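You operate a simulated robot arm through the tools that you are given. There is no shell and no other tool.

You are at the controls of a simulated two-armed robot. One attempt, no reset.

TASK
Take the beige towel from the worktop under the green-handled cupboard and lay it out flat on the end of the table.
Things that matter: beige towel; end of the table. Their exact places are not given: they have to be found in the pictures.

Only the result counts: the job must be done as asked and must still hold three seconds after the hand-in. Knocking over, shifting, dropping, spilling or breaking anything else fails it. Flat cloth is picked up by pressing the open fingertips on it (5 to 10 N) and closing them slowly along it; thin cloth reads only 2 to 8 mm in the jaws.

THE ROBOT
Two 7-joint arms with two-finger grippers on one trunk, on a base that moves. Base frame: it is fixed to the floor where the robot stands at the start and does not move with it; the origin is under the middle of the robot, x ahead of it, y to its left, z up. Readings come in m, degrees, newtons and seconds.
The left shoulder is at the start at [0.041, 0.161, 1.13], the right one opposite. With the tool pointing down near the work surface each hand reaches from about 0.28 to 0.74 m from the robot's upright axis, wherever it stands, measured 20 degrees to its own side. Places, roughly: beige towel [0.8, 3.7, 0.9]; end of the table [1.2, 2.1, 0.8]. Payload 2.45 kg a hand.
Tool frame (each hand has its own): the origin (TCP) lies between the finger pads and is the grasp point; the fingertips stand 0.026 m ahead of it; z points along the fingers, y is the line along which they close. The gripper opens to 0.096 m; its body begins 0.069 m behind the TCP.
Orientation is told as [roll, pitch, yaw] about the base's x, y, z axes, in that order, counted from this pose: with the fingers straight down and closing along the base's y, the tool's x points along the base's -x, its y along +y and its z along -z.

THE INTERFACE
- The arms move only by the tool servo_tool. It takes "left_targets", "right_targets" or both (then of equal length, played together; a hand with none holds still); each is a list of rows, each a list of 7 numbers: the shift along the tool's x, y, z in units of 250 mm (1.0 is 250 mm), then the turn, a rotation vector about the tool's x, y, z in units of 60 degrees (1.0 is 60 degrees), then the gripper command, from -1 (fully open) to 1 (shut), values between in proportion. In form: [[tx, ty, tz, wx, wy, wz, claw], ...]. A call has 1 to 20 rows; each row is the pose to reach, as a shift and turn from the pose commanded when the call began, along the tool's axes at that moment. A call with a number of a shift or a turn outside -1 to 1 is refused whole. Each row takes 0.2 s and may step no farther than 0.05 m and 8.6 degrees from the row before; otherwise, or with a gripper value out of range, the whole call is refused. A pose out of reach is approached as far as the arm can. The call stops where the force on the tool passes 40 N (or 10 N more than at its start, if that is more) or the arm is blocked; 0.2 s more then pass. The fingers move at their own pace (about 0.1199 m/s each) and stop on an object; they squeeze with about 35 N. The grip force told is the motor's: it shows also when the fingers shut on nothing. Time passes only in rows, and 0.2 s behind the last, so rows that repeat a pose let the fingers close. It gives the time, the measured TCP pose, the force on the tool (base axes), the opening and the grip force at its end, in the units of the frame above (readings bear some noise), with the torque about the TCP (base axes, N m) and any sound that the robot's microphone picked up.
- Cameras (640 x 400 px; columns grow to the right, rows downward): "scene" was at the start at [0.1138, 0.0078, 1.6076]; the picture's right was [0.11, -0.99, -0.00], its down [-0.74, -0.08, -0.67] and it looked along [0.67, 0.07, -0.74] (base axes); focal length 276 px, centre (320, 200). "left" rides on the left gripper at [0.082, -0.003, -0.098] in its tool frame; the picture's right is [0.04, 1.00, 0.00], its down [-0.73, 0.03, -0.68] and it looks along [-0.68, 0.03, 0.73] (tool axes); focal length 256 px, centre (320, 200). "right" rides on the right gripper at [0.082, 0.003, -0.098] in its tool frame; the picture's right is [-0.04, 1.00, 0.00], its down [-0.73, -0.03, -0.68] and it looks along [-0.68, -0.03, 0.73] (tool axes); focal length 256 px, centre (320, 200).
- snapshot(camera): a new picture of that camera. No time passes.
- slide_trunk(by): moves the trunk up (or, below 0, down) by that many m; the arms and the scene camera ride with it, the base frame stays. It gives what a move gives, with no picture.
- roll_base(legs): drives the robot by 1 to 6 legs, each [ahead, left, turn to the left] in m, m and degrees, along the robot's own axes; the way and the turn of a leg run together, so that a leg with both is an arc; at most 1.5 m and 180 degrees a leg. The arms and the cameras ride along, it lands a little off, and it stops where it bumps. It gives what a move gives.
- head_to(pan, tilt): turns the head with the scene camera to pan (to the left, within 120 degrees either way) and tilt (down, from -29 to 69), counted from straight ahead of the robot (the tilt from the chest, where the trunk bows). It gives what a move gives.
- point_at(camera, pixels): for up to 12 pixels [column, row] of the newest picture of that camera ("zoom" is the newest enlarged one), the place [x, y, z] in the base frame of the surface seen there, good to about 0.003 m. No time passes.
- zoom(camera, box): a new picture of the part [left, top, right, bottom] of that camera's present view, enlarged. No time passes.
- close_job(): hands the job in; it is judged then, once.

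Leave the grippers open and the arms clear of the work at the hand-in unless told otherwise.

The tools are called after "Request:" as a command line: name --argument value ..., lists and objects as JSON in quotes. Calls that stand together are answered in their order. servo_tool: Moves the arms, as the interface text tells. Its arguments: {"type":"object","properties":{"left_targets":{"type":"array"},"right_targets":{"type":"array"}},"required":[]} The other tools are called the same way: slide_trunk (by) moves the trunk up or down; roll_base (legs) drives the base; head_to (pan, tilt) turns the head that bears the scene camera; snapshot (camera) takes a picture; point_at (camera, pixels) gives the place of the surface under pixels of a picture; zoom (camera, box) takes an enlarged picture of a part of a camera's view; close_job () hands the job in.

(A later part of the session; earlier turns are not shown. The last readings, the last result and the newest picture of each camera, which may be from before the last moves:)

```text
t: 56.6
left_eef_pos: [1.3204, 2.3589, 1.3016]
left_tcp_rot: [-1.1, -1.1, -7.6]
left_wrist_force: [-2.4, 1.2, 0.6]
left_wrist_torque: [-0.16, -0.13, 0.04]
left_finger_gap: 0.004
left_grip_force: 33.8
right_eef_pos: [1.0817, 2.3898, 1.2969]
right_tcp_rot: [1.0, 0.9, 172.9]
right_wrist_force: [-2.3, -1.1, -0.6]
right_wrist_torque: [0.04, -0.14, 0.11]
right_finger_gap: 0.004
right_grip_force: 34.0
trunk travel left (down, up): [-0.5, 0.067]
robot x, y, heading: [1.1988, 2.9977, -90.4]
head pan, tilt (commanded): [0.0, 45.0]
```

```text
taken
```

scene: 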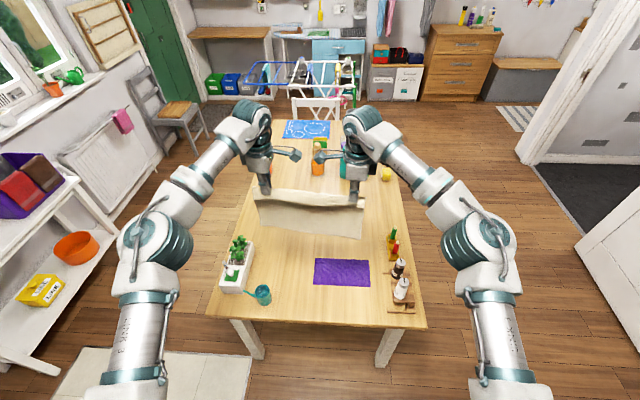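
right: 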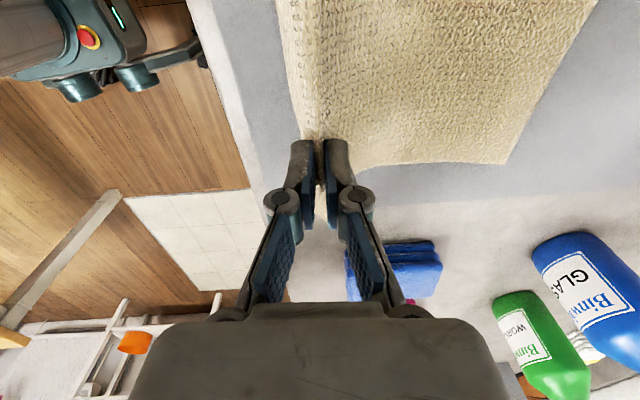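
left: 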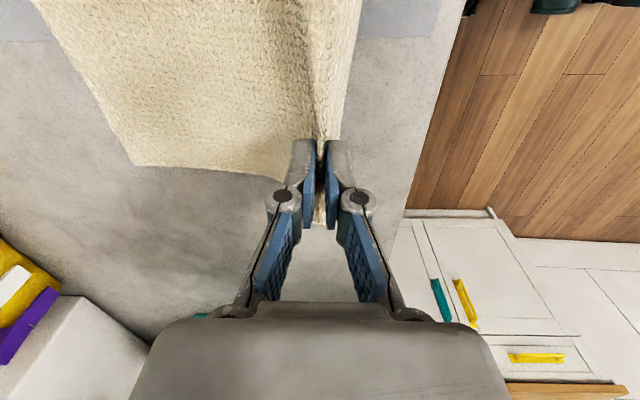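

I measure the purple mat, planter, cup, shakers, table edge, and the free space between.

Request:
point_at --camera "scene" --pixels '[[316, 262], [368, 262], [369, 285], [314, 284], [252, 285], [270, 293], [392, 252], [393, 300], [400, 240], [315, 322], [300, 250], [255, 245]]'

Request:
zoom --camera "scene" --box '[200, 110, 440, 340]'

```text
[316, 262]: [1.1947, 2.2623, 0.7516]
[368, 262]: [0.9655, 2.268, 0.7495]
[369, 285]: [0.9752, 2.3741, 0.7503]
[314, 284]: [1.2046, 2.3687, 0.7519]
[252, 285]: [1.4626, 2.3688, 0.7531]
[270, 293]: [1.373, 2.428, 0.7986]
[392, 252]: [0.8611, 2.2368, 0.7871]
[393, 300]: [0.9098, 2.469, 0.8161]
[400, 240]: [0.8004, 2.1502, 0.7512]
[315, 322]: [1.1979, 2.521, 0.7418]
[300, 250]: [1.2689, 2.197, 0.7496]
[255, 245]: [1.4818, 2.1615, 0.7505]
```

```text
1.74 times, centred on (320, 225) of scene
```

zoom: 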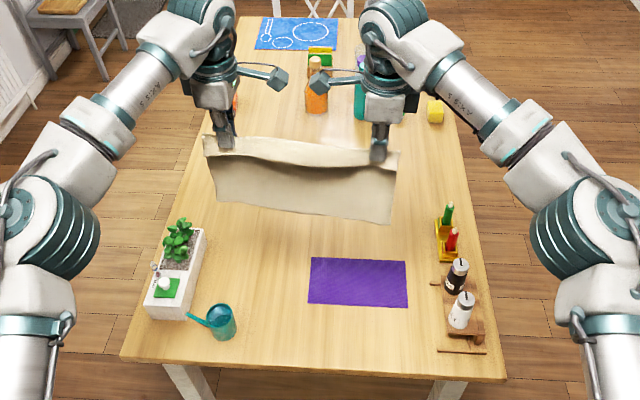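

The free area lies between the bottles (y about 1.7) and the purple mat (y 2.26–2.37), with the planter from x about 1.42 on. That matches the end of the table at about (1.2, 2.1). Before moving closer I tilt the head down to see how far my own base sticks out relative to the table edge.

Request:
head_to --pan 0 --tilt 69

Request:
snapshot --camera "scene"

```text
t: 57.5
left_eef_pos: [1.3192, 2.3626, 1.3028]
left_tcp_rot: [-1.4, -0.9, -7.5]
left_wrist_force: [-1.2, 1.3, -1.1]
left_wrist_torque: [-0.01, -0.01, 0.04]
left_finger_gap: 0.0046
left_grip_force: 31.3
right_eef_pos: [1.0804, 2.3949, 1.2995]
right_tcp_rot: [1.3, 0.9, 172.9]
right_wrist_force: [-0.4, -0.5, -0.4]
right_wrist_torque: [-0.03, -0.03, 0.09]
right_finger_gap: 0.0046
right_grip_force: 33.4
trunk travel left (down, up): [-0.5, 0.067]
robot x, y, heading: [1.1995, 2.9978, -90.5]
head pan, tilt (commanded): [0.0, 68.8]
```

```text
taken
```

scene: 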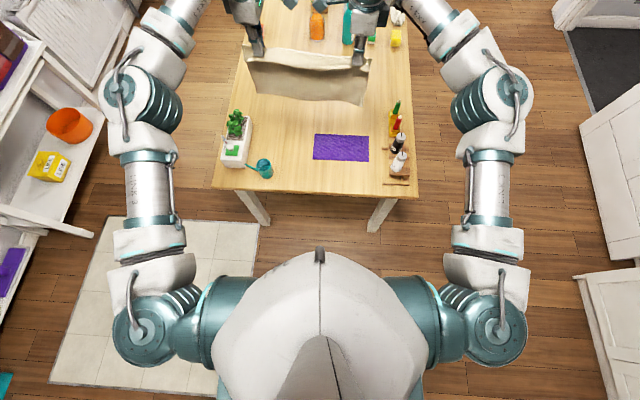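

My base isn't visible beyond the torso in this view. I measure the torso front and the floor just beyond it.

Request:
point_at --camera "scene" --pixels '[[320, 262], [320, 242], [250, 270], [390, 275], [210, 290], [440, 270], [320, 195], [250, 205], [380, 205], [263, 168], [235, 150]]'

```text
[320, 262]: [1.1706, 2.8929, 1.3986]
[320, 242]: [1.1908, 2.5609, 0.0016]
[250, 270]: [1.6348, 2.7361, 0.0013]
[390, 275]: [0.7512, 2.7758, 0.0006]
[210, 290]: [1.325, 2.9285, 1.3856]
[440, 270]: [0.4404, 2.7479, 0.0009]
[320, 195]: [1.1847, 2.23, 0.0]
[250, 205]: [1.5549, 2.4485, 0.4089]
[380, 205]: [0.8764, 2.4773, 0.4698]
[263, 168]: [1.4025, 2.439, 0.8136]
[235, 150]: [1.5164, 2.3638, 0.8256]
```

The floor is clear to 0.44 m ahead of my axis, but I can't see the base edge itself. The table is turned by about 5°, so its centre line is at x about 1.2 at y 2.1. I lower the trunk 0.2 m to table-working height; the towel bottom should then be about 0.9, above the mat and beside the cup. Then I'll test how far forward the hands can reach.

Request:
slide_trunk --by -0.2

Request:
snapshot --camera "scene"

```text
t: 59.6
left_eef_pos: [1.3627, 2.3638, 1.1003]
left_tcp_rot: [-1.6, 0.6, -7.3]
left_wrist_force: [-0.3, -0.3, -0.7]
left_wrist_torque: [0.04, 0.15, 0.04]
left_finger_gap: 0.0052
left_grip_force: 33.9
right_eef_pos: [1.1221, 2.3952, 1.1023]
right_tcp_rot: [1.6, -0.7, 173.1]
right_wrist_force: [1.5, 0.8, -0.4]
right_wrist_torque: [-0.07, 0.14, 0.09]
right_finger_gap: 0.0045
right_grip_force: 33.5
trunk travel left (down, up): [-0.3, 0.267]
robot x, y, heading: [1.2056, 2.9971, -90.2]
head pan, tilt (commanded): [0.0, 68.8]
```

```text
taken
```

scene: 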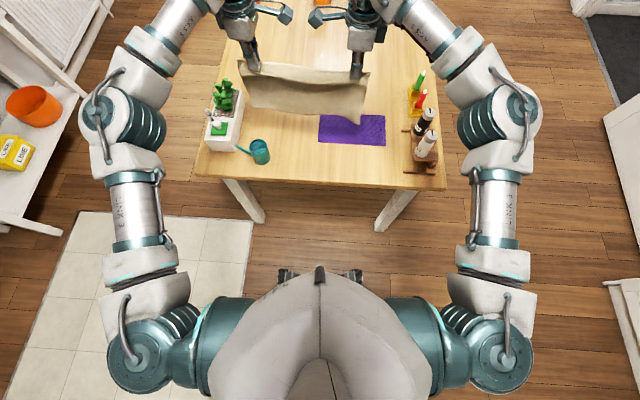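

Now dark parts of my base peek out beyond the torso at about (287,275) and (355,275). I measure them.

Request:
point_at --camera "scene" --pixels '[[286, 273], [355, 273], [286, 282], [355, 280], [320, 262], [270, 272], [245, 222], [385, 230], [200, 176], [440, 188], [320, 184], [262, 152]]'

Request:
zoom --camera "scene" --box '[220, 200, 420, 325]'

```text
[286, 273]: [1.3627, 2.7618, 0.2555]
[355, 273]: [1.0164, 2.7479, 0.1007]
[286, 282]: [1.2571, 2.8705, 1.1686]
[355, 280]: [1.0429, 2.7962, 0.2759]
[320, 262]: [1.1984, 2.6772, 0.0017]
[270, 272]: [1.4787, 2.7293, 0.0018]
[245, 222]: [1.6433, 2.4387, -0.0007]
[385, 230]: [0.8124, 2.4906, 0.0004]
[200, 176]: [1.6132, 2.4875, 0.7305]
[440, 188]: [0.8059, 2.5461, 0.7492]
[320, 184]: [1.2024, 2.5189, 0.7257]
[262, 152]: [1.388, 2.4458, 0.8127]
```

```text
3.20 times, centred on (320, 262) of scene
```

zoom: 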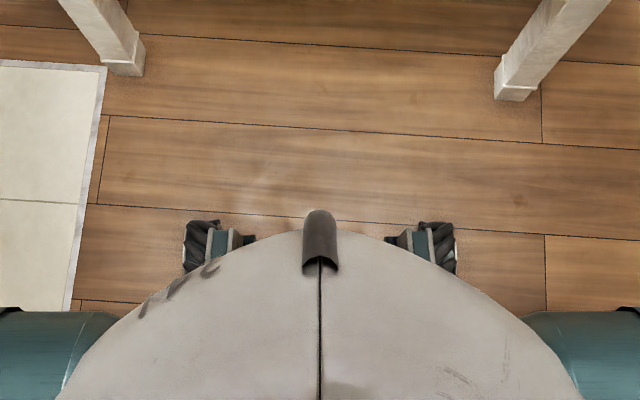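

The front wheels reach about 0.25 m ahead of my axis, at ±0.2 m sideways and below 0.28 m height, so they pass under the tabletop and between the legs (x 0.81 and 1.64). The torso stays within about 0.13 m. I can stand at y about 2.78 safely, so I move ahead 0.21 m and slightly right.

Request:
roll_base --legs '[[0.21, -0.03, 0]]'

Request:
head_to --pan 0 --tilt 50

Request:
snapshot --camera "scene"

```text
t: 61.3
left_eef_pos: [1.3144, 2.1491, 1.1013]
left_tcp_rot: [-1.5, 0.1, -7.7]
left_wrist_force: [-0.1, 0.3, 0.5]
left_wrist_torque: [-0.05, 0.07, 0.0]
left_finger_gap: 0.0045
left_grip_force: 31.3
right_eef_pos: [1.0751, 2.1835, 1.1014]
right_tcp_rot: [1.5, -0.1, 172.8]
right_wrist_force: [0.8, 0.1, -0.5]
right_wrist_torque: [-0.02, 0.0, 0.11]
right_finger_gap: 0.0045
right_grip_force: 33.4
trunk travel left (down, up): [-0.3, 0.267]
robot x, y, heading: [1.1711, 2.7832, -90.6]
head pan, tilt (commanded): [0.0, 68.8]
```

```text
t: 62.1
left_eef_pos: [1.3126, 2.1533, 1.1039]
left_tcp_rot: [-1.7, 0.1, -7.7]
left_wrist_force: [-0.2, 0.7, 0.0]
left_wrist_torque: [-0.07, -0.05, -0.01]
left_finger_gap: 0.0057
left_grip_force: 35.4
right_eef_pos: [1.0741, 2.1872, 1.1038]
right_tcp_rot: [1.7, -0.2, 172.6]
right_wrist_force: [-0.7, 0.7, -0.4]
right_wrist_torque: [0.01, -0.04, 0.08]
right_finger_gap: 0.0044
right_grip_force: 33.0
trunk travel left (down, up): [-0.3, 0.267]
robot x, y, heading: [1.1696, 2.7833, -90.7]
head pan, tilt (commanded): [0.0, 50.0]
```

```text
taken
```

scene: 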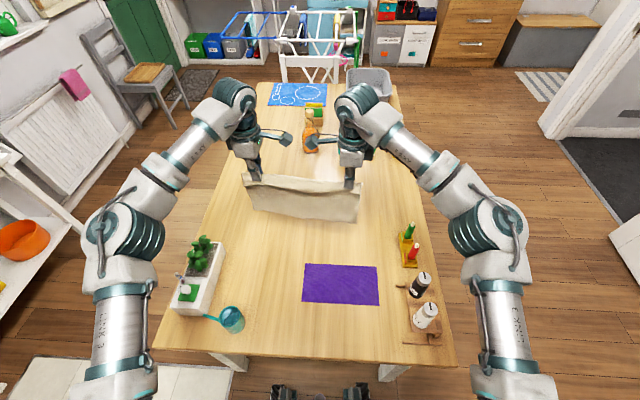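

The towel hangs over the free area: hands at y about 2.17, x centre 1.19. I want its far edge to touch down near y 2.0, so I move the hands forward 9 cm and lower them 11 cm, checking the reach.

Request:
servo_tool --left_targets '[[-0.008, -0.06, 0.073, 0, 0, 0, 1], [-0.016, -0.119, 0.147, 0, 0, 0, 1], [-0.024, -0.179, 0.22, 0, 0, 0, 1], [-0.032, -0.238, 0.293, 0, 0, 0, 1], [-0.04, -0.298, 0.367, 0, 0, 0, 1], [-0.048, -0.357, 0.44, 0, 0, 0, 1]]' --right_targets '[[0.008, 0.06, 0.073, 0, 0, 0, 1], [0.015, 0.119, 0.147, 0, 0, 0, 1], [0.023, 0.179, 0.22, 0, 0, 0, 1], [0.031, 0.238, 0.293, 0, 0, 0, 1], [0.038, 0.298, 0.367, 0, 0, 0, 1], [0.046, 0.357, 0.44, 0, 0, 0, 1]]'

Request:
snapshot --camera "scene"

```text
t: 63.5
left_eef_pos: [1.3212, 2.0785, 1.0023]
left_tcp_rot: [-1.7, 0.4, -7.7]
left_wrist_force: [0.1, 0.6, -0.9]
left_wrist_torque: [-0.08, 0.0, 0.03]
left_finger_gap: 0.0051
left_grip_force: 35.2
left hand out of reach, approached as far as the arm can: row 5, 6
right_eef_pos: [1.0793, 2.0951, 0.9975]
right_tcp_rot: [1.6, -0.6, 172.7]
right_wrist_force: [1.4, 0.2, -0.2]
right_wrist_torque: [0.01, -0.03, 0.1]
right_finger_gap: 0.0042
right_grip_force: 32.5
right hand out of reach, approached as far as the arm can: row 6
trunk travel left (down, up): [-0.3, 0.267]
robot x, y, heading: [1.1712, 2.7809, -90.5]
head pan, tilt (commanded): [0.0, 50.0]
```

```text
taken
```

scene: 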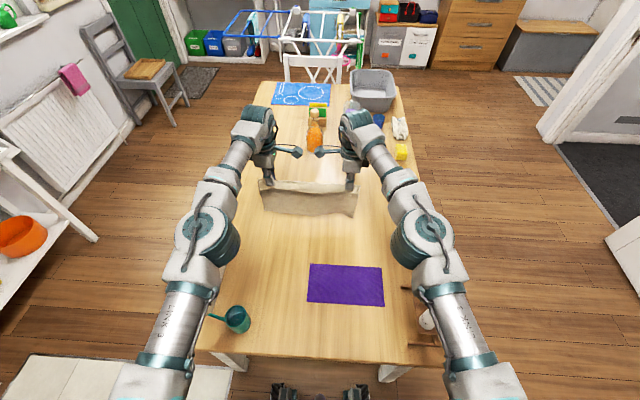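

The reach limit is about 0.70 m ahead. The left arm now passes over the planter, so I measure the height of the arm's undersides and the plant before lowering.

Request:
point_at --camera "scene" --pixels '[[205, 235], [225, 240], [235, 255], [228, 272], [180, 310], [240, 160], [415, 235], [405, 255], [425, 318], [262, 200], [355, 205], [310, 212]]'

Request:
snapshot --camera "left"

Request:
snapshot --camera "right"

```text
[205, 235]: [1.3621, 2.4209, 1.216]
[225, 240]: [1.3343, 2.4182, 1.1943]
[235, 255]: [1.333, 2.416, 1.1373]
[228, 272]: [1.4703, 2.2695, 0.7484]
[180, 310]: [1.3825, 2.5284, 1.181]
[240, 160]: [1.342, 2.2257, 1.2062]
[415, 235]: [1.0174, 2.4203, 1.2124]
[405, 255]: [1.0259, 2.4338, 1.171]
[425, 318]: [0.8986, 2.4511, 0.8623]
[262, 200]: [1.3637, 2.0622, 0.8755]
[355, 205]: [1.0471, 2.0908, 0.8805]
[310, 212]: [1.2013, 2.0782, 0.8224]
```

```text
taken
```

left: 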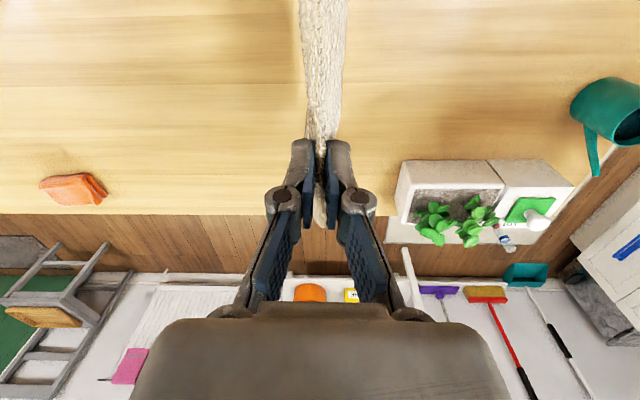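

```text
taken
```

right: 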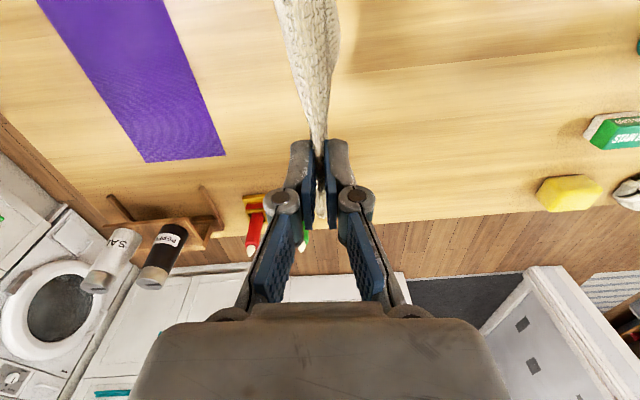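

The elbows' undersides are at about 1.1 m, well above the cup and shakers. To gain reach I tilt the fingers about 25° forward while moving the hands 7 cm further ahead and 4.5 cm lower. The towel's lower edge should stay just above the table.

Request:
servo_tool --left_targets '[[-0.006, -0.046, 0.03, 0.07, 0, 0, 1], [-0.013, -0.092, 0.06, 0.139, 0, 0, 1], [-0.019, -0.139, 0.09, 0.209, 0, 0, 1], [-0.025, -0.185, 0.12, 0.278, 0, 0, 1], [-0.032, -0.231, 0.15, 0.348, 0, 0, 1], [-0.038, -0.277, 0.18, 0.417, 0, 0, 1]]' --right_targets '[[0.006, 0.046, 0.03, -0.07, 0, 0, 1], [0.012, 0.093, 0.06, -0.139, 0, 0, 1], [0.018, 0.139, 0.09, -0.209, 0, 0, 1], [0.024, 0.185, 0.12, -0.278, 0, 0, 1], [0.03, 0.232, 0.15, -0.348, 0, 0, 1], [0.036, 0.278, 0.18, -0.417, 0, 0, 1]]'

Request:
snapshot --camera "scene"

```text
t: 64.9
left_eef_pos: [1.335, 2.0085, 0.9546]
left_tcp_rot: [-26.9, 0.9, -7.3]
left_wrist_force: [-2.5, 0.4, 1.3]
left_wrist_torque: [-0.05, 0.08, -0.09]
left_finger_gap: 0.0036
left_grip_force: 33.0
right_eef_pos: [1.0903, 2.027, 0.9529]
right_tcp_rot: [26.9, -1.0, 172.9]
right_wrist_force: [4.2, 0.6, -0.9]
right_wrist_torque: [0.02, 0.02, 0.01]
right_finger_gap: 0.0051
right_grip_force: 33.0
trunk travel left (down, up): [-0.3, 0.267]
robot x, y, heading: [1.174, 2.7842, -90.5]
head pan, tilt (commanded): [0.0, 50.0]
```

```text
taken
```

scene: 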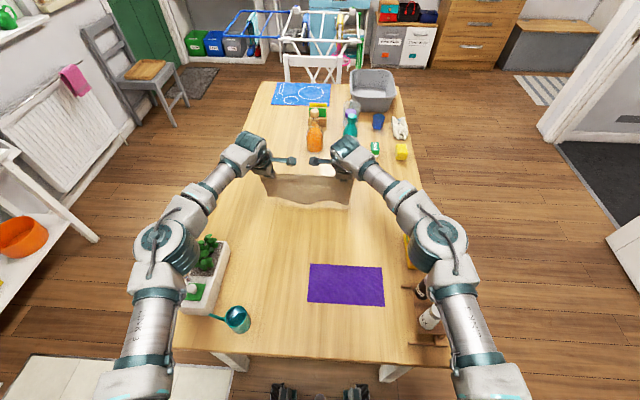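

The hands are now at y about 2.02. I measure the towel's lower edge height before lowering.

Request:
point_at --camera "scene" --pixels '[[275, 200], [300, 204], [320, 205], [345, 206], [300, 190], [315, 128], [352, 125], [375, 148], [215, 240], [155, 240]]'

Request:
zoom --camera "scene" --box '[220, 100, 420, 225]'

```text
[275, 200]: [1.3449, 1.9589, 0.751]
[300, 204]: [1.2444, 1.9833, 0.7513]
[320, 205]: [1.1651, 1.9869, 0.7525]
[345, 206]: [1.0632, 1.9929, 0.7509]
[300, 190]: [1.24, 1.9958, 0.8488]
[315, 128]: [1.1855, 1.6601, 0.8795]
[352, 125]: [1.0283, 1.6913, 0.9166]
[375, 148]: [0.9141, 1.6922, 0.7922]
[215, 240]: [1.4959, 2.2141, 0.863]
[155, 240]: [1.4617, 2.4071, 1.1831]
```

```text
3.20 times, centred on (320, 162) of scene
```

zoom: 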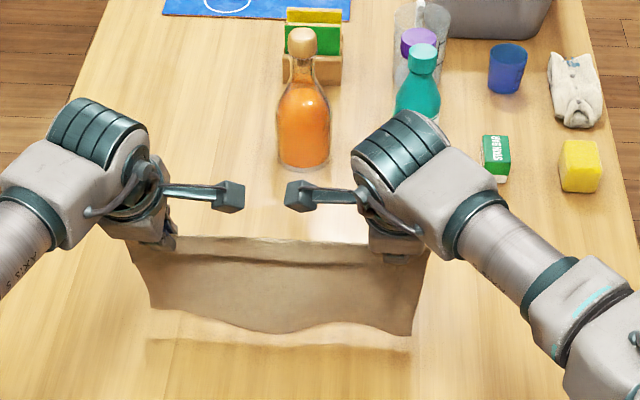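

The towel's lower edge hangs 1–2 cm above the table at y about 1.99. I now lower the hands and draw them back toward me together, letting the far edge rest on the table and the sheet lie down from there, while turning the fingers back toward vertical.

Request:
servo_tool --left_targets '[[0.004, 0.024, 0.047, 0, 0, 0, 1], [0.008, 0.047, 0.093, 0, 0, 0, 1], [0.016, 0.105, 0.079, -0.017, 0, 0, 1], [0.023, 0.162, 0.064, -0.033, 0, 0, 1], [0.028, 0.212, 0.079, -0.058, 0, 0, 1], [0.032, 0.261, 0.093, -0.083, 0, 0, 1], [0.037, 0.31, 0.108, -0.108, 0, 0, 1], [0.042, 0.358, 0.122, -0.133, 0, 0, 1]]' --right_targets '[[0.004, -0.024, 0.047, 0, 0, 0, 1], [0.008, -0.047, 0.093, 0, 0, 0, 1], [0.001, -0.105, 0.079, 0.017, 0, 0, 1], [-0.006, -0.162, 0.064, 0.033, 0, 0, 1], [-0.011, -0.212, 0.079, 0.058, 0, 0, 1], [-0.016, -0.261, 0.093, 0.083, 0, 0, 1], [-0.02, -0.31, 0.108, 0.108, 0, 0, 1], [-0.025, -0.358, 0.122, 0.133, 0, 0, 1]]'

Request:
snapshot --camera "scene"

Request:
zoom --camera "scene" --box '[220, 100, 420, 225]'

```text
t: 66.7
left_eef_pos: [1.3318, 2.0799, 0.8882]
left_tcp_rot: [-18.8, 0.9, -7.6]
left_wrist_force: [-0.4, -0.2, 0.2]
left_wrist_torque: [-0.03, 0.07, -0.01]
left_finger_gap: 0.005
left_grip_force: 34.8
right_eef_pos: [1.0904, 2.0942, 0.8872]
right_tcp_rot: [18.9, -0.9, 172.8]
right_wrist_force: [1.6, 0.8, 0.4]
right_wrist_torque: [-0.03, 0.08, -0.04]
right_finger_gap: 0.0041
right_grip_force: 33.0
trunk travel left (down, up): [-0.3, 0.267]
robot x, y, heading: [1.173, 2.781, -90.6]
head pan, tilt (commanded): [0.0, 50.0]
```

```text
taken
```

scene: 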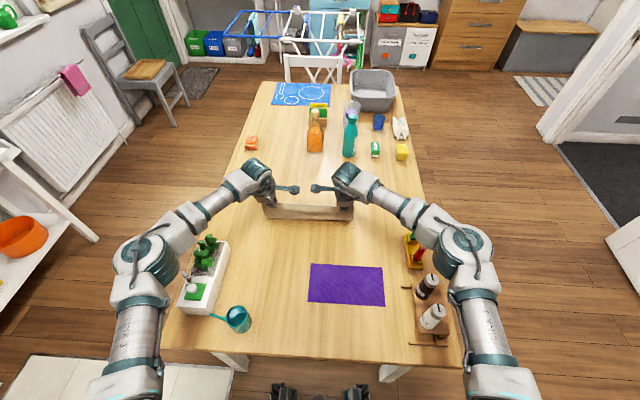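

```text
3.20 times, centred on (320, 162) of scene
```

zoom: 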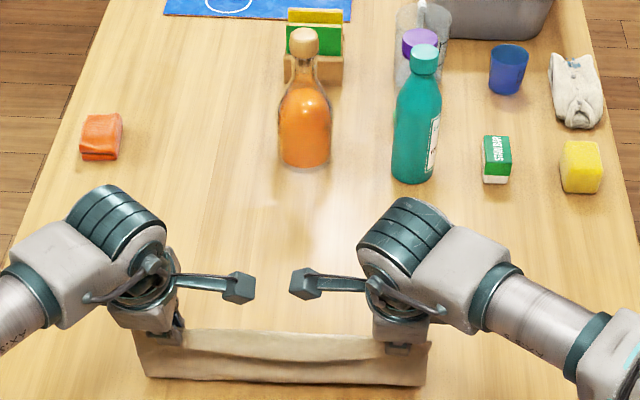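

I see the towel's face below the hands down to about zoom (285,380). I measure where the lower part now lies, and look through both hand cameras.

Request:
point_at --camera "zoom" --pixels '[[180, 372], [280, 376], [400, 378], [280, 355], [280, 340], [280, 385], [400, 390], [180, 383]]'

Request:
snapshot --camera "left"

Request:
snapshot --camera "right"

```text
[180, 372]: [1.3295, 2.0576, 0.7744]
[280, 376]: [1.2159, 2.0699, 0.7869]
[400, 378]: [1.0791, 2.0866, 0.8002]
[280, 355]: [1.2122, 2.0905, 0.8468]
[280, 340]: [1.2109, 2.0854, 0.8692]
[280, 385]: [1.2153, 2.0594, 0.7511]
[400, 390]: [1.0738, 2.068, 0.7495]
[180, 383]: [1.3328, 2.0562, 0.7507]
```

```text
taken
```

left: 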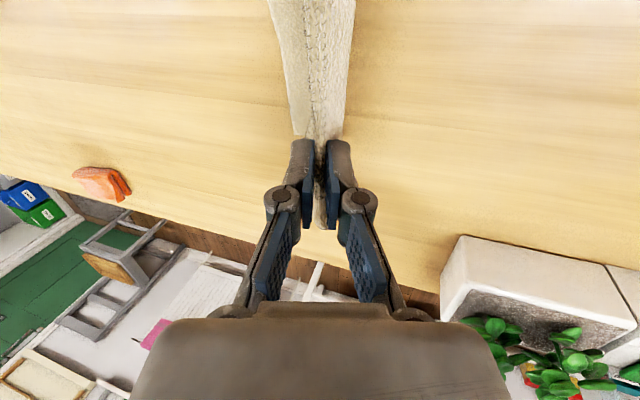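

```text
taken
```

right: 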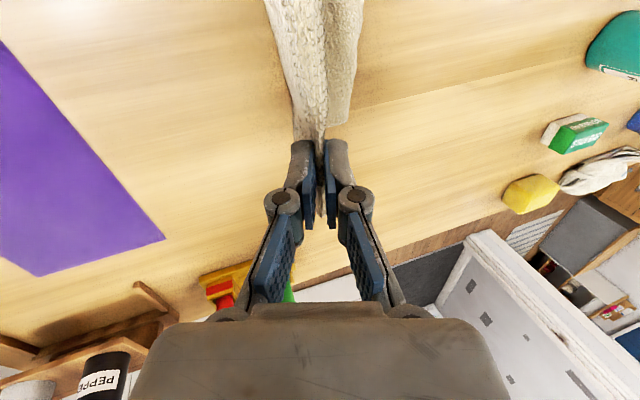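

The sheet hangs nearly vertical, with its lower part reaching the table near y 2.05. I zoom in on the left camera to see if the lowest strip lies forward as wanted.

Request:
zoom --camera "left" --box '[220, 0, 420, 150]'

Request:
point_at --camera "left" --pixels '[[272, 10], [285, 60], [295, 110], [300, 30], [315, 60], [340, 30], [335, 80], [350, 10], [265, 20], [310, 100]]'

Request:
point_at --camera "right" --pixels '[[362, 10], [350, 60], [345, 110], [335, 30], [315, 60], [290, 30], [300, 80], [272, 10], [370, 20], [340, 100]]'

```text
2.67 times, centred on (320, 75) of left
```

zoom: 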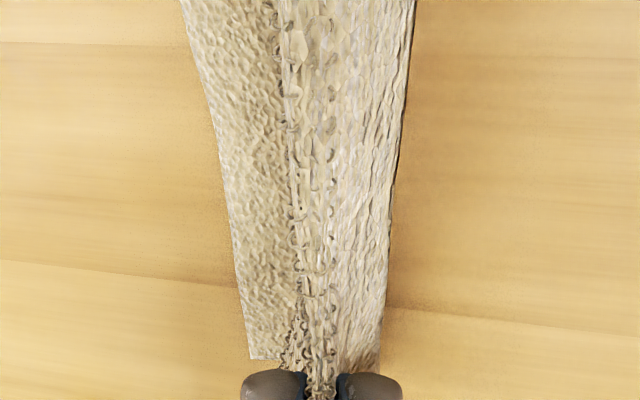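

```text
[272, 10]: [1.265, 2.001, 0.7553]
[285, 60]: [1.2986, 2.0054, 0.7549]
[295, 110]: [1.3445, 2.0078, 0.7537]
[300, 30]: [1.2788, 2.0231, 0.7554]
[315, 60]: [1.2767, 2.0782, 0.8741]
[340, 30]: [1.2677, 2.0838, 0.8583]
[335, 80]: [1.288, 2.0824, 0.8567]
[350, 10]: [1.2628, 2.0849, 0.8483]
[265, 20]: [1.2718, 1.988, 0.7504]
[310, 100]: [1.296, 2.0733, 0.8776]
```

```text
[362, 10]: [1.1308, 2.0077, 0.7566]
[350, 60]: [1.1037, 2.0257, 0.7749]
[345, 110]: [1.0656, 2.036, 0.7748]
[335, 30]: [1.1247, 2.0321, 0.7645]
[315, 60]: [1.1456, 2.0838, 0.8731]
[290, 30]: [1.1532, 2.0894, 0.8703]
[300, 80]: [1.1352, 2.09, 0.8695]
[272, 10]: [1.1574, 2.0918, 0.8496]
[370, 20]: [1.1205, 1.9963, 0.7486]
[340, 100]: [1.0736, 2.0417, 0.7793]
```

The far edge already lies flat on the table at y about 2.00. I keep going along the same path, lowering and drawing back, to about 2 cm fingertip height.

Request:
servo_tool --left_targets '[[0.005, 0.046, 0.023, -0.03, 0, 0, 1], [0.01, 0.093, 0.047, -0.063, 0, 0, 1], [0.014, 0.14, 0.072, -0.097, 0, 0, 1], [0.019, 0.186, 0.098, -0.13, 0, 0, 1], [0.024, 0.235, 0.126, -0.155, 0, 0, 1], [0.029, 0.283, 0.153, -0.18, 0, 0, 1], [0.034, 0.327, 0.178, -0.205, 0, 0, 1], [0.038, 0.37, 0.203, -0.23, 0, 0, 1], [0.041, 0.4, 0.226, -0.255, 0, 0, 1], [0.044, 0.43, 0.249, -0.28, 0, 0, 1]]' --right_targets '[[-0.004, -0.046, 0.023, 0.03, 0, 0, 1], [-0.009, -0.093, 0.046, 0.063, 0, 0, 1], [-0.013, -0.14, 0.071, 0.097, 0, 0, 1], [-0.018, -0.187, 0.097, 0.13, 0, 0, 1], [-0.023, -0.235, 0.125, 0.155, 0, 0, 1], [-0.028, -0.283, 0.152, 0.18, 0, 0, 1], [-0.032, -0.327, 0.177, 0.205, 0, 0, 1], [-0.036, -0.371, 0.202, 0.23, 0, 0, 1], [-0.039, -0.401, 0.226, 0.255, 0, 0, 1], [-0.041, -0.431, 0.249, 0.28, 0, 0, 1]]'

Request:
snapshot --camera "scene"

Request:
snapshot --camera "left"

Request:
snapshot --camera "right"

```text
t: 68.9
left_eef_pos: [1.3194, 2.1624, 0.7959]
left_tcp_rot: [-2.0, 0.3, -7.7]
left_wrist_force: [-0.1, -1.7, -0.4]
left_wrist_torque: [-0.17, -0.02, 0.03]
left_finger_gap: 0.0057
left_grip_force: 36.3
right_eef_pos: [1.0782, 2.1773, 0.7928]
right_tcp_rot: [1.9, -0.3, 172.6]
right_wrist_force: [1.4, -0.4, 1.1]
right_wrist_torque: [0.01, -0.08, 0.0]
right_finger_gap: 0.0034
right_grip_force: 32.2
trunk travel left (down, up): [-0.3, 0.267]
robot x, y, heading: [1.1702, 2.776, -90.7]
head pan, tilt (commanded): [0.0, 50.0]
```

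```text
taken
```

scene: 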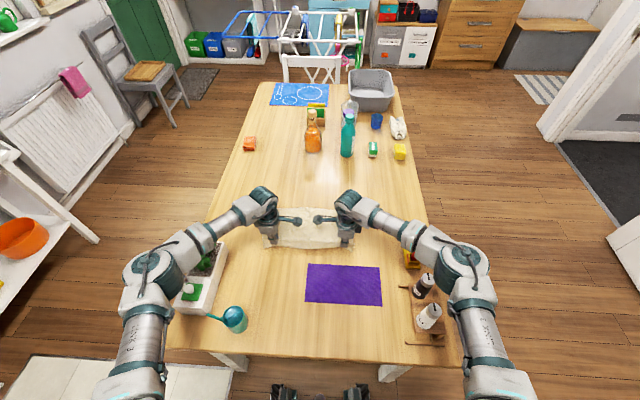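

```text
taken
```

left: 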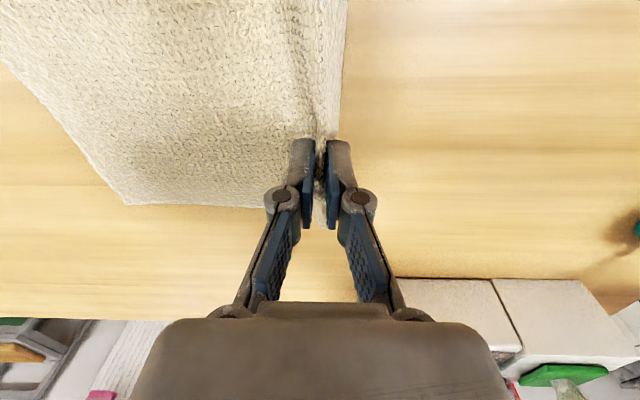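

```text
taken
```

right: 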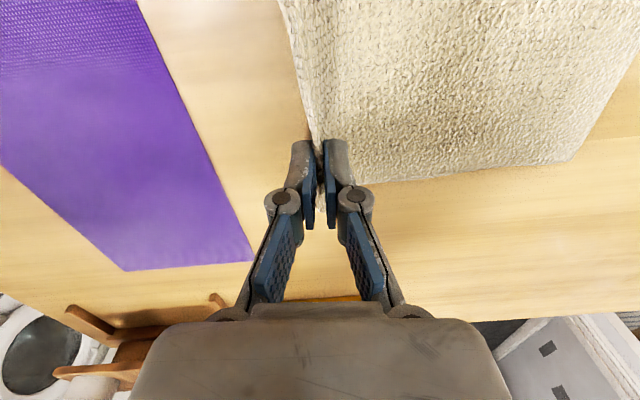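

The sheet is down, with its far part flat, and the hands hold only the near edge at about 1.5 cm height. I check where the sheet lies.

Request:
zoom --camera "scene" --box '[230, 180, 400, 286]'

Request:
point_at --camera "left" --pixels '[[130, 200], [230, 205], [100, 160], [250, 100], [300, 100], [290, 50], [335, 100], [335, 40], [345, 20], [20, 80]]'

Request:
point_at --camera "right" --pixels '[[570, 158], [420, 175], [400, 100], [340, 100], [350, 50], [300, 60], [285, 10], [310, 110], [610, 90], [500, 60]]'

```text
3.76 times, centred on (315, 233) of scene
```

zoom: 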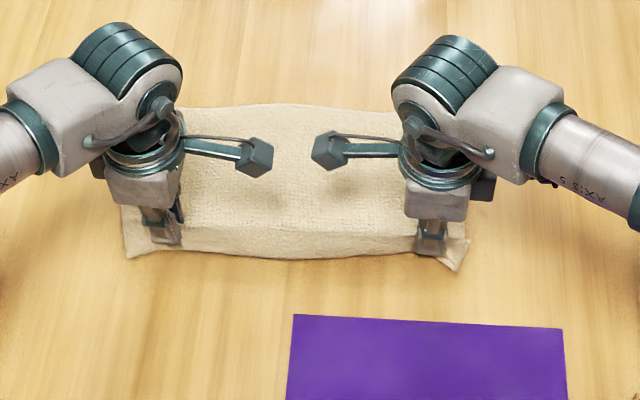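

```text
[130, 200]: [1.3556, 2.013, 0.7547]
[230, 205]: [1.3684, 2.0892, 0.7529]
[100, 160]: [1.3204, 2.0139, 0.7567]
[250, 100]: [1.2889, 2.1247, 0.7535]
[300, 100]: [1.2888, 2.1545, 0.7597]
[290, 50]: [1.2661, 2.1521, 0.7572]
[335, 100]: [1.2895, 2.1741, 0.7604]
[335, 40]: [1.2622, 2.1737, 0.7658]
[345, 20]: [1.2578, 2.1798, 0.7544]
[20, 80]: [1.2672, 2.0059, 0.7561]
```

```text
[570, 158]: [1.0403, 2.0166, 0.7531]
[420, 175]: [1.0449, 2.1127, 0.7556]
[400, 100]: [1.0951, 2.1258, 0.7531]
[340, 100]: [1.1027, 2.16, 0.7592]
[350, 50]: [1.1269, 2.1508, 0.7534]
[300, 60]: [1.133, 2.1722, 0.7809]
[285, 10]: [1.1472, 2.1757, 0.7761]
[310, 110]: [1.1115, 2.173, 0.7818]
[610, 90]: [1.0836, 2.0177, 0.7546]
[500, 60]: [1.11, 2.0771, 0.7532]
```

The sheet lies flat from its far edge at y about 2.01; only the pinched near edge is raised. I draw the hands back 8 mm to tension it and lower the fingertips almost to the table.

Request:
servo_tool --left_targets '[[0.002, 0.016, 0.015, 0, 0, 0, 1], [0.004, 0.032, 0.03, 0, 0, 0, 1], [0.004, 0.032, 0.045, 0, 0, 0, 1], [0.004, 0.032, 0.055, 0, 0, 0, 1]]' --right_targets '[[-0.002, -0.016, 0.012, 0, 0, 0, 1], [-0.004, -0.032, 0.024, 0, 0, 0, 1], [-0.004, -0.032, 0.034, 0, 0, 0, 1], [-0.004, -0.032, 0.043, 0, 0, 0, 1]]'

```text
t: 69.9
left_eef_pos: [1.3213, 2.17, 0.7821]
left_tcp_rot: [-2.0, 0.5, -7.7]
left_wrist_force: [-0.8, 0.2, 1.2]
left_wrist_torque: [-0.08, 0.05, 0.03]
left_finger_gap: 0.0045
left_grip_force: 32.9
right_eef_pos: [1.08, 2.1863, 0.7831]
right_tcp_rot: [1.9, -0.5, 172.9]
right_wrist_force: [1.3, 1.4, 4.9]
right_wrist_torque: [-0.09, -0.12, 0.07]
right_finger_gap: 0.0043
right_grip_force: 32.9
trunk travel left (down, up): [-0.3, 0.267]
robot x, y, heading: [1.1706, 2.7842, -90.7]
head pan, tilt (commanded): [0.0, 50.0]
```

Fingertips are at 0.756, with light contact on the right. I now open the jaws slowly while pressing lightly and easing back toward me, so the far fingers stay put and the fold is spread rather than left standing.

Request:
servo_tool --left_targets '[[0, 0, 0.004, 0, 0, 0, 1], [0, 0, 0.006, 0, 0, 0, 0.9], [0.001, 0.006, 0.008, 0, 0, 0, 0.84], [0.001, 0.012, 0.01, 0, 0, 0, 0.78], [0.002, 0.018, 0.012, 0, 0, 0, 0.72], [0.003, 0.024, 0.014, 0, 0, 0, 0.66], [0.004, 0.03, 0.016, 0, 0, 0, 0.6], [0.005, 0.036, 0.018, 0, 0, 0, 0.54], [0.006, 0.042, 0.02, 0, 0, 0, 0.48], [0.007, 0.048, 0.022, 0, 0, 0, 0.42], [0.007, 0.054, 0.022, 0, 0, 0, 0.38]]' --right_targets '[[0, 0, 0.0, 0, 0, 0, 1], [0, 0, 0.002, 0, 0, 0, 0.9], [-0.001, -0.006, 0.004, 0, 0, 0, 0.84], [-0.001, -0.012, 0.006, 0, 0, 0, 0.78], [-0.002, -0.018, 0.008, 0, 0, 0, 0.72], [-0.003, -0.024, 0.01, 0, 0, 0, 0.66], [-0.004, -0.03, 0.012, 0, 0, 0, 0.6], [-0.005, -0.036, 0.014, 0, 0, 0, 0.54], [-0.006, -0.042, 0.016, 0, 0, 0, 0.48], [-0.007, -0.048, 0.018, 0, 0, 0, 0.42], [-0.007, -0.054, 0.018, 0, 0, 0, 0.38]]'

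Request:
snapshot --camera "left"

Request:
snapshot --camera "right"

Request:
zoom --camera "scene" --box '[230, 180, 400, 286]'

```text
t: 72.3
left_eef_pos: [1.3217, 2.1854, 0.7767]
left_tcp_rot: [-2.3, 0.7, -7.6]
left_wrist_force: [0.1, -2.9, 17.1]
left_wrist_torque: [-0.27, -0.03, -0.03]
left_finger_gap: 0.0316
left_grip_force: 5.3
right_eef_pos: [1.0806, 2.2029, 0.7769]
right_tcp_rot: [2.1, -0.6, 172.7]
right_wrist_force: [-1.0, -1.3, 12.3]
right_wrist_torque: [-0.08, -0.04, -0.03]
right_finger_gap: 0.0257
right_grip_force: 8.4
trunk travel left (down, up): [-0.3, 0.267]
robot x, y, heading: [1.1713, 2.7811, -90.8]
head pan, tilt (commanded): [0.0, 50.0]
```

```text
taken
```

left: 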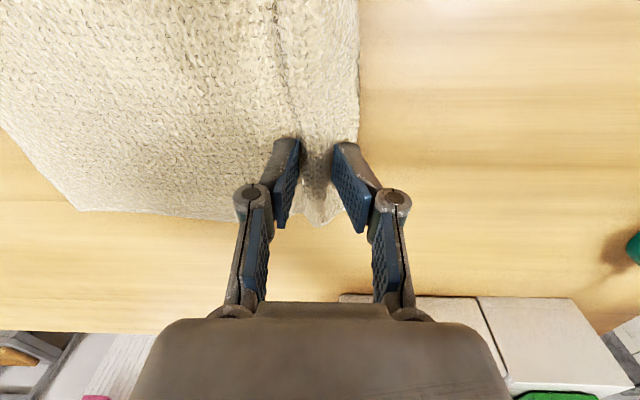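

```text
taken
```

right: 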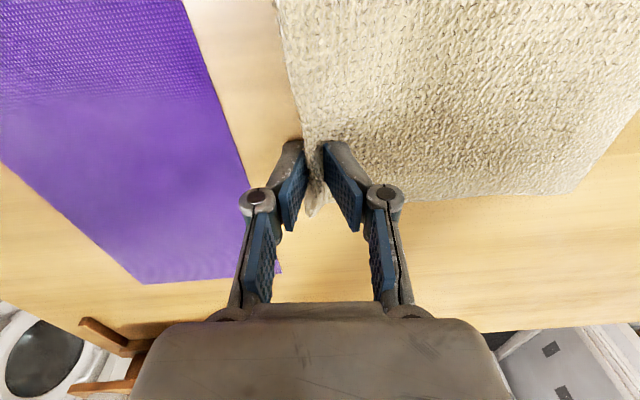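

```text
3.76 times, centred on (315, 233) of scene
```

zoom: 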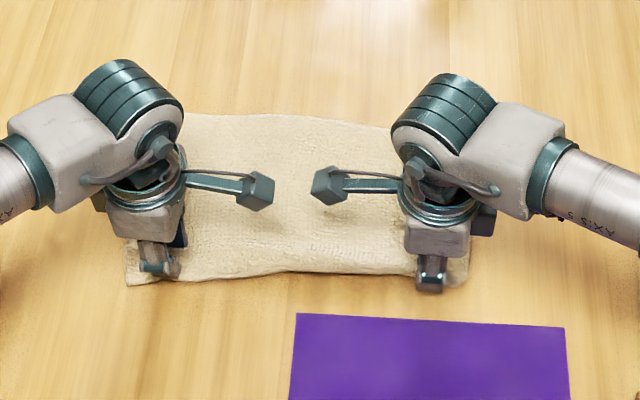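

The fold is spreading well; forces are 17 N and 12 N, a bit high. I ease the pressure slightly and keep opening slowly with the same backward drift.

Request:
servo_tool --left_targets '[[0, 0, -0.008, 0, 0, 0, 0.38], [0.001, 0.006, -0.008, 0, 0, 0, 0.32], [0.001, 0.012, -0.008, 0, 0, 0, 0.26], [0.002, 0.018, -0.008, 0, 0, 0, 0.2], [0.003, 0.024, -0.008, 0, 0, 0, 0.14], [0.004, 0.03, -0.008, 0, 0, 0, 0.08]]' --right_targets '[[0, 0, -0.004, 0, 0, 0, 0.38], [-0.001, -0.006, -0.004, 0, 0, 0, 0.32], [-0.001, -0.012, -0.004, 0, 0, 0, 0.26], [-0.002, -0.018, -0.004, 0, 0, 0, 0.2], [-0.003, -0.024, -0.004, 0, 0, 0, 0.14], [-0.004, -0.03, -0.004, 0, 0, 0, 0.08]]'

Request:
snapshot --camera "left"

Request:
snapshot --camera "right"

```text
t: 73.7
left_eef_pos: [1.3229, 2.1924, 0.7783]
left_tcp_rot: [-2.0, 0.5, -7.6]
left_wrist_force: [0.0, 0.2, 3.8]
left_wrist_torque: [-0.01, 0.0, 0.0]
left_finger_gap: 0.0447
left_grip_force: 0.1
right_eef_pos: [1.08, 2.2079, 0.7787]
right_tcp_rot: [2.1, -0.7, 172.7]
right_wrist_force: [-0.3, 0.2, 3.4]
right_wrist_torque: [0.03, 0.03, 0.02]
right_finger_gap: 0.0448
right_grip_force: 0.1
trunk travel left (down, up): [-0.3, 0.267]
robot x, y, heading: [1.1702, 2.7845, -90.7]
head pan, tilt (commanded): [0.0, 50.0]
```

```text
taken
```

left: 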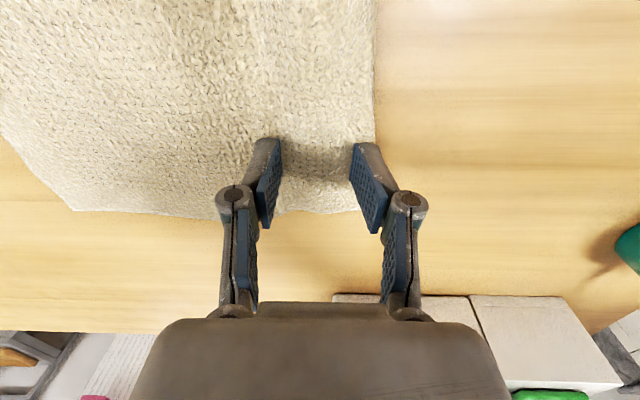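

```text
taken
```

right: 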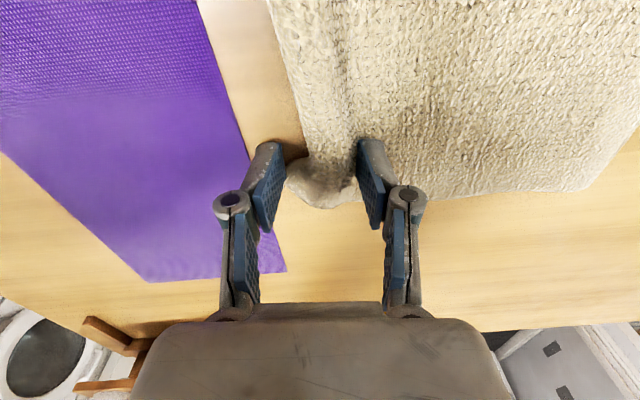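

Left is nearly flat; on the right a small ridge remains between the fingers. I lift both hands straight up 6 cm to inspect.

Request:
servo_tool --left_targets '[[0, 0, -0.03, 0, 0, 0, 0.0], [0, 0, -0.08, 0, 0, 0, 0.0], [0, 0, -0.16, 0, 0, 0, 0.0], [0, 0, -0.24, 0, 0, 0, 0.0], [0, 0, -0.36, 0, 0, 0, 0.0]]' --right_targets '[[0, 0, -0.03, 0, 0, 0, 0.0], [0, 0, -0.08, 0, 0, 0, 0.0], [0, 0, -0.16, 0, 0, 0, 0.0], [0, 0, -0.24, 0, 0, 0, 0.0], [0, 0, -0.36, 0, 0, 0, 0.0]]'

Request:
snapshot --camera "left"

Request:
snapshot --camera "right"

Request:
zoom --camera "scene" --box '[230, 180, 400, 286]'

```text
t: 74.9
left_eef_pos: [1.3223, 2.1943, 0.8669]
left_tcp_rot: [-2.1, 0.5, -7.6]
left_wrist_force: [-0.4, -0.1, 0.0]
left_wrist_torque: [-0.03, -0.01, -0.01]
left_finger_gap: 0.0481
left_grip_force: 0.1
right_eef_pos: [1.0828, 2.2131, 0.8678]
right_tcp_rot: [2.0, -0.6, 172.8]
right_wrist_force: [-0.5, -1.1, 0.0]
right_wrist_torque: [-0.01, -0.02, -0.02]
right_finger_gap: 0.0478
right_grip_force: 0.1
trunk travel left (down, up): [-0.3, 0.267]
robot x, y, heading: [1.1703, 2.7844, -90.6]
head pan, tilt (commanded): [0.0, 50.0]
```

```text
taken
```

left: 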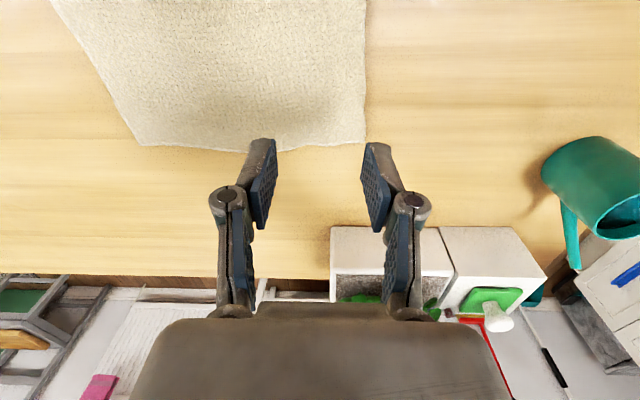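

```text
taken
```

right: 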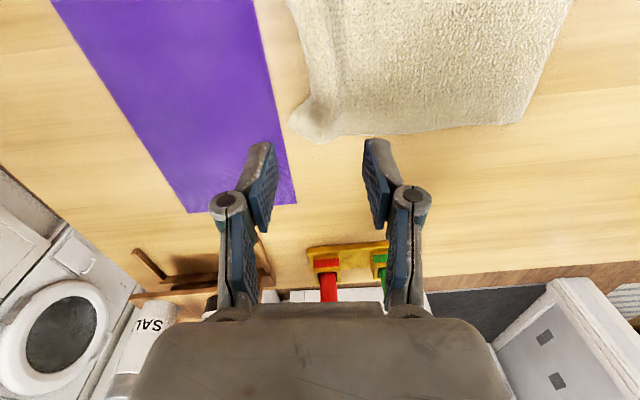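

```text
3.76 times, centred on (315, 233) of scene
```

zoom: 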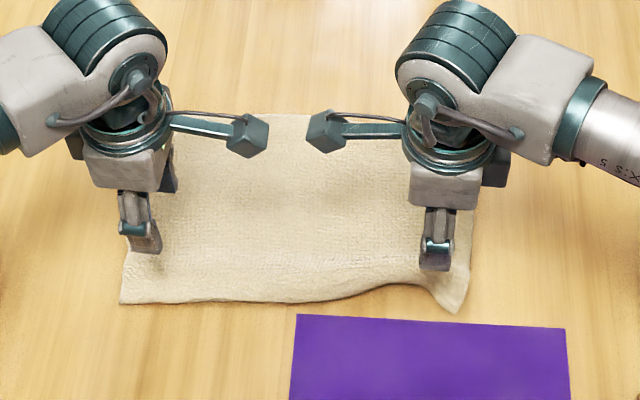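

The left part lies flat; the near-right corner still has a small ridge. I raise the hands and spread them outward to get an unobstructed view.

Request:
servo_tool --left_targets '[[0, 0, -0.15, 0, 0, 0, 0.0], [0, 0, -0.3, 0, 0, 0, 0.0], [0, 0, -0.45, 0, 0, 0, 0.0], [-0.15, 0, -0.5, 0, 0, 0, 0.0], [-0.3, 0, -0.55, 0, 0, 0, 0.0]]' --right_targets '[[0, 0, -0.15, 0, 0, 0, 0.0], [0, 0, -0.3, 0, 0, 0, 0.0], [0, 0, -0.45, 0, 0, 0, 0.0], [-0.15, 0, -0.5, 0, 0, 0, 0.0], [-0.3, 0, -0.55, 0, 0, 0, 0.0]]'

Request:
snapshot --camera "scene"

Request:
zoom --camera "scene" --box '[230, 180, 400, 286]'

```text
t: 76.1
left_eef_pos: [1.4018, 2.1878, 1.0066]
left_tcp_rot: [-2.1, 0.5, -7.7]
left_wrist_force: [0.0, 0.3, -0.7]
left_wrist_torque: [0.0, -0.02, 0.05]
left_finger_gap: 0.0478
left_grip_force: 0.1
right_eef_pos: [1.0078, 2.2248, 1.0062]
right_tcp_rot: [1.9, -0.4, 172.8]
right_wrist_force: [-0.2, -0.4, 0.1]
right_wrist_torque: [0.01, -0.03, 0.0]
right_finger_gap: 0.0479
right_grip_force: 0.1
trunk travel left (down, up): [-0.3, 0.267]
robot x, y, heading: [1.1702, 2.7859, -90.6]
head pan, tilt (commanded): [0.0, 50.0]
```

```text
taken
```

scene: 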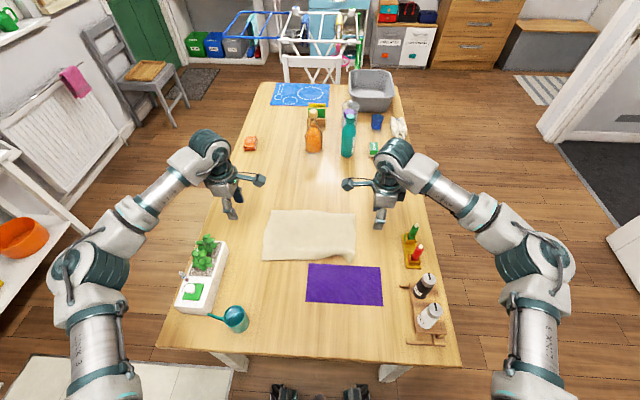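

```text
3.76 times, centred on (315, 233) of scene
```

zoom: 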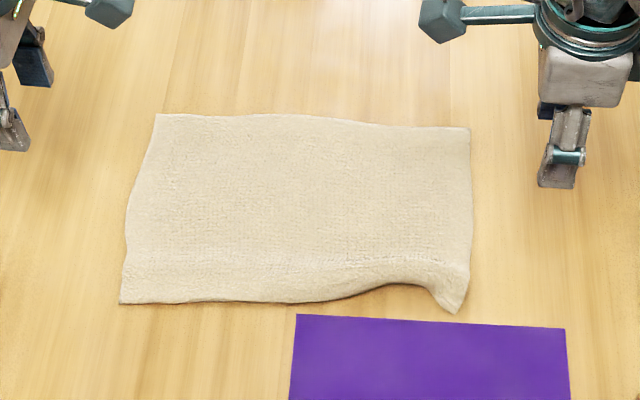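

The towel lies flat with a wave in the near edge near the right corner, at zoom (400,285)–(455,300). I measure heights across it.

Request:
point_at --camera "zoom" --pixels '[[158, 118], [468, 130], [455, 308], [122, 300], [300, 200], [250, 265], [330, 265], [400, 270], [410, 283], [435, 295], [455, 275], [390, 255]]'

Request:
point_at --camera "zoom" --pixels '[[300, 298], [350, 290], [430, 265], [420, 275], [445, 300], [462, 262], [375, 275], [200, 262], [160, 262], [300, 250], [440, 240], [450, 290]]'

```text
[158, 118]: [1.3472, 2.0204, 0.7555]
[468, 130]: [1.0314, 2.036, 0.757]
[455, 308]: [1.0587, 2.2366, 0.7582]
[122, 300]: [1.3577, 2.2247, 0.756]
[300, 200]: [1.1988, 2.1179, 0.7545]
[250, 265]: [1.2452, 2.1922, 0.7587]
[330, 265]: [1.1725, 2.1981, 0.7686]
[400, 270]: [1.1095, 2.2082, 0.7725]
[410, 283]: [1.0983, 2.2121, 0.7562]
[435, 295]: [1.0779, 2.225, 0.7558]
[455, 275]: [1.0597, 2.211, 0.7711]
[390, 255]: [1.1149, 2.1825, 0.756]
```

```text
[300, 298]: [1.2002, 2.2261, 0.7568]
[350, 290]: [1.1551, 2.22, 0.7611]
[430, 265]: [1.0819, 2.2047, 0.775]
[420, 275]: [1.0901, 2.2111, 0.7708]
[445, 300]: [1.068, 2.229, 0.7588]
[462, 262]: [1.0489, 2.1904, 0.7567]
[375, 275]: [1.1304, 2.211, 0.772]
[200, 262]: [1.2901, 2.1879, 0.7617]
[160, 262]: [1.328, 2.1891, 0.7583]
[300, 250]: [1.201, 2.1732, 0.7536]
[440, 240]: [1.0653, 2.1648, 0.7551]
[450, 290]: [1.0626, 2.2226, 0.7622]
```

A ridge of up to 2 cm runs along y about 2.20 from x about 1.17 to 1.06, right behind the near edge, which is drawn in by about 2 cm there. I'll iron it out with the closed right fingertips, pressing lightly from just beyond the ridge and sweeping toward me to the free edge, while staying off the purple mat (which starts at y 2.255). First I hover at (1.105, 2.17).

Request:
servo_tool --right_targets '[[0.14, 0.05, 0, 0, 0, 0, 1], [0.28, 0.1, 0.05, 0, 0, 0, 1], [0.409, 0.144, 0.15, 0, 0, 0, 1], [0.409, 0.144, 0.3, 0, 0, 0, 1], [0.409, 0.144, 0.45, 0, 0, 0, 1], [0.409, 0.144, 0.6, 0, 0, 0, 1], [0.409, 0.144, 0.72, 0, 0, 0, 1], [0.409, 0.144, 0.8, 0, 0, 0, 1]]'

Request:
snapshot --camera "right"

Request:
zoom --camera "scene" --box '[230, 180, 400, 286]'

```text
t: 77.9
left_eef_pos: [1.4043, 2.1881, 1.0055]
left_tcp_rot: [-2.0, 0.6, -7.6]
left_wrist_force: [-0.1, -0.3, -0.8]
left_wrist_torque: [0.0, 0.01, 0.0]
left_finger_gap: 0.0482
left_grip_force: 0.1
right_eef_pos: [1.1034, 2.1694, 0.8029]
right_tcp_rot: [1.9, -0.6, 172.8]
right_wrist_force: [0.3, 0.9, 0.0]
right_wrist_torque: [-0.01, -0.02, 0.01]
right_finger_gap: 0.0001
right_grip_force: 28.7
trunk travel left (down, up): [-0.3, 0.267]
robot x, y, heading: [1.1708, 2.7808, -90.6]
head pan, tilt (commanded): [0.0, 50.0]
```

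```text
taken
```

right: 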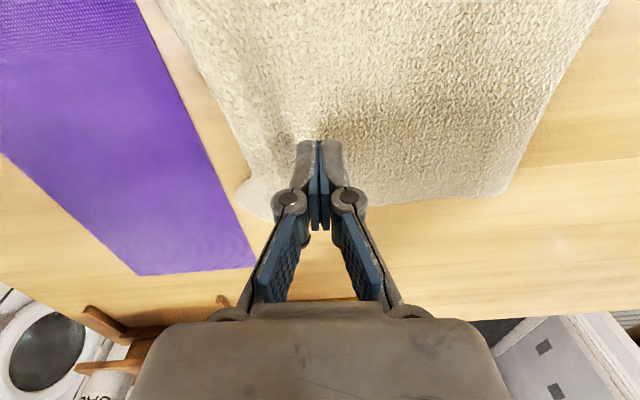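

```text
3.76 times, centred on (315, 233) of scene
```

zoom: 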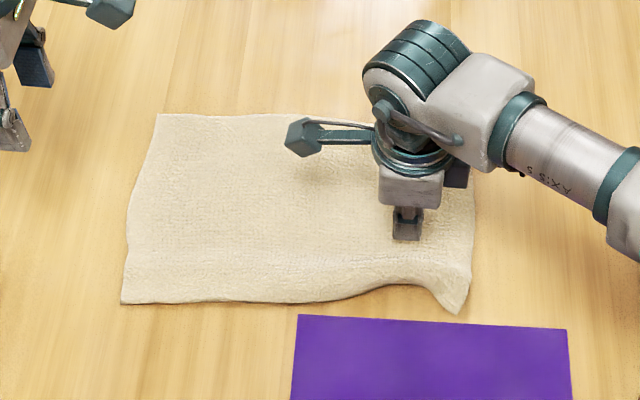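

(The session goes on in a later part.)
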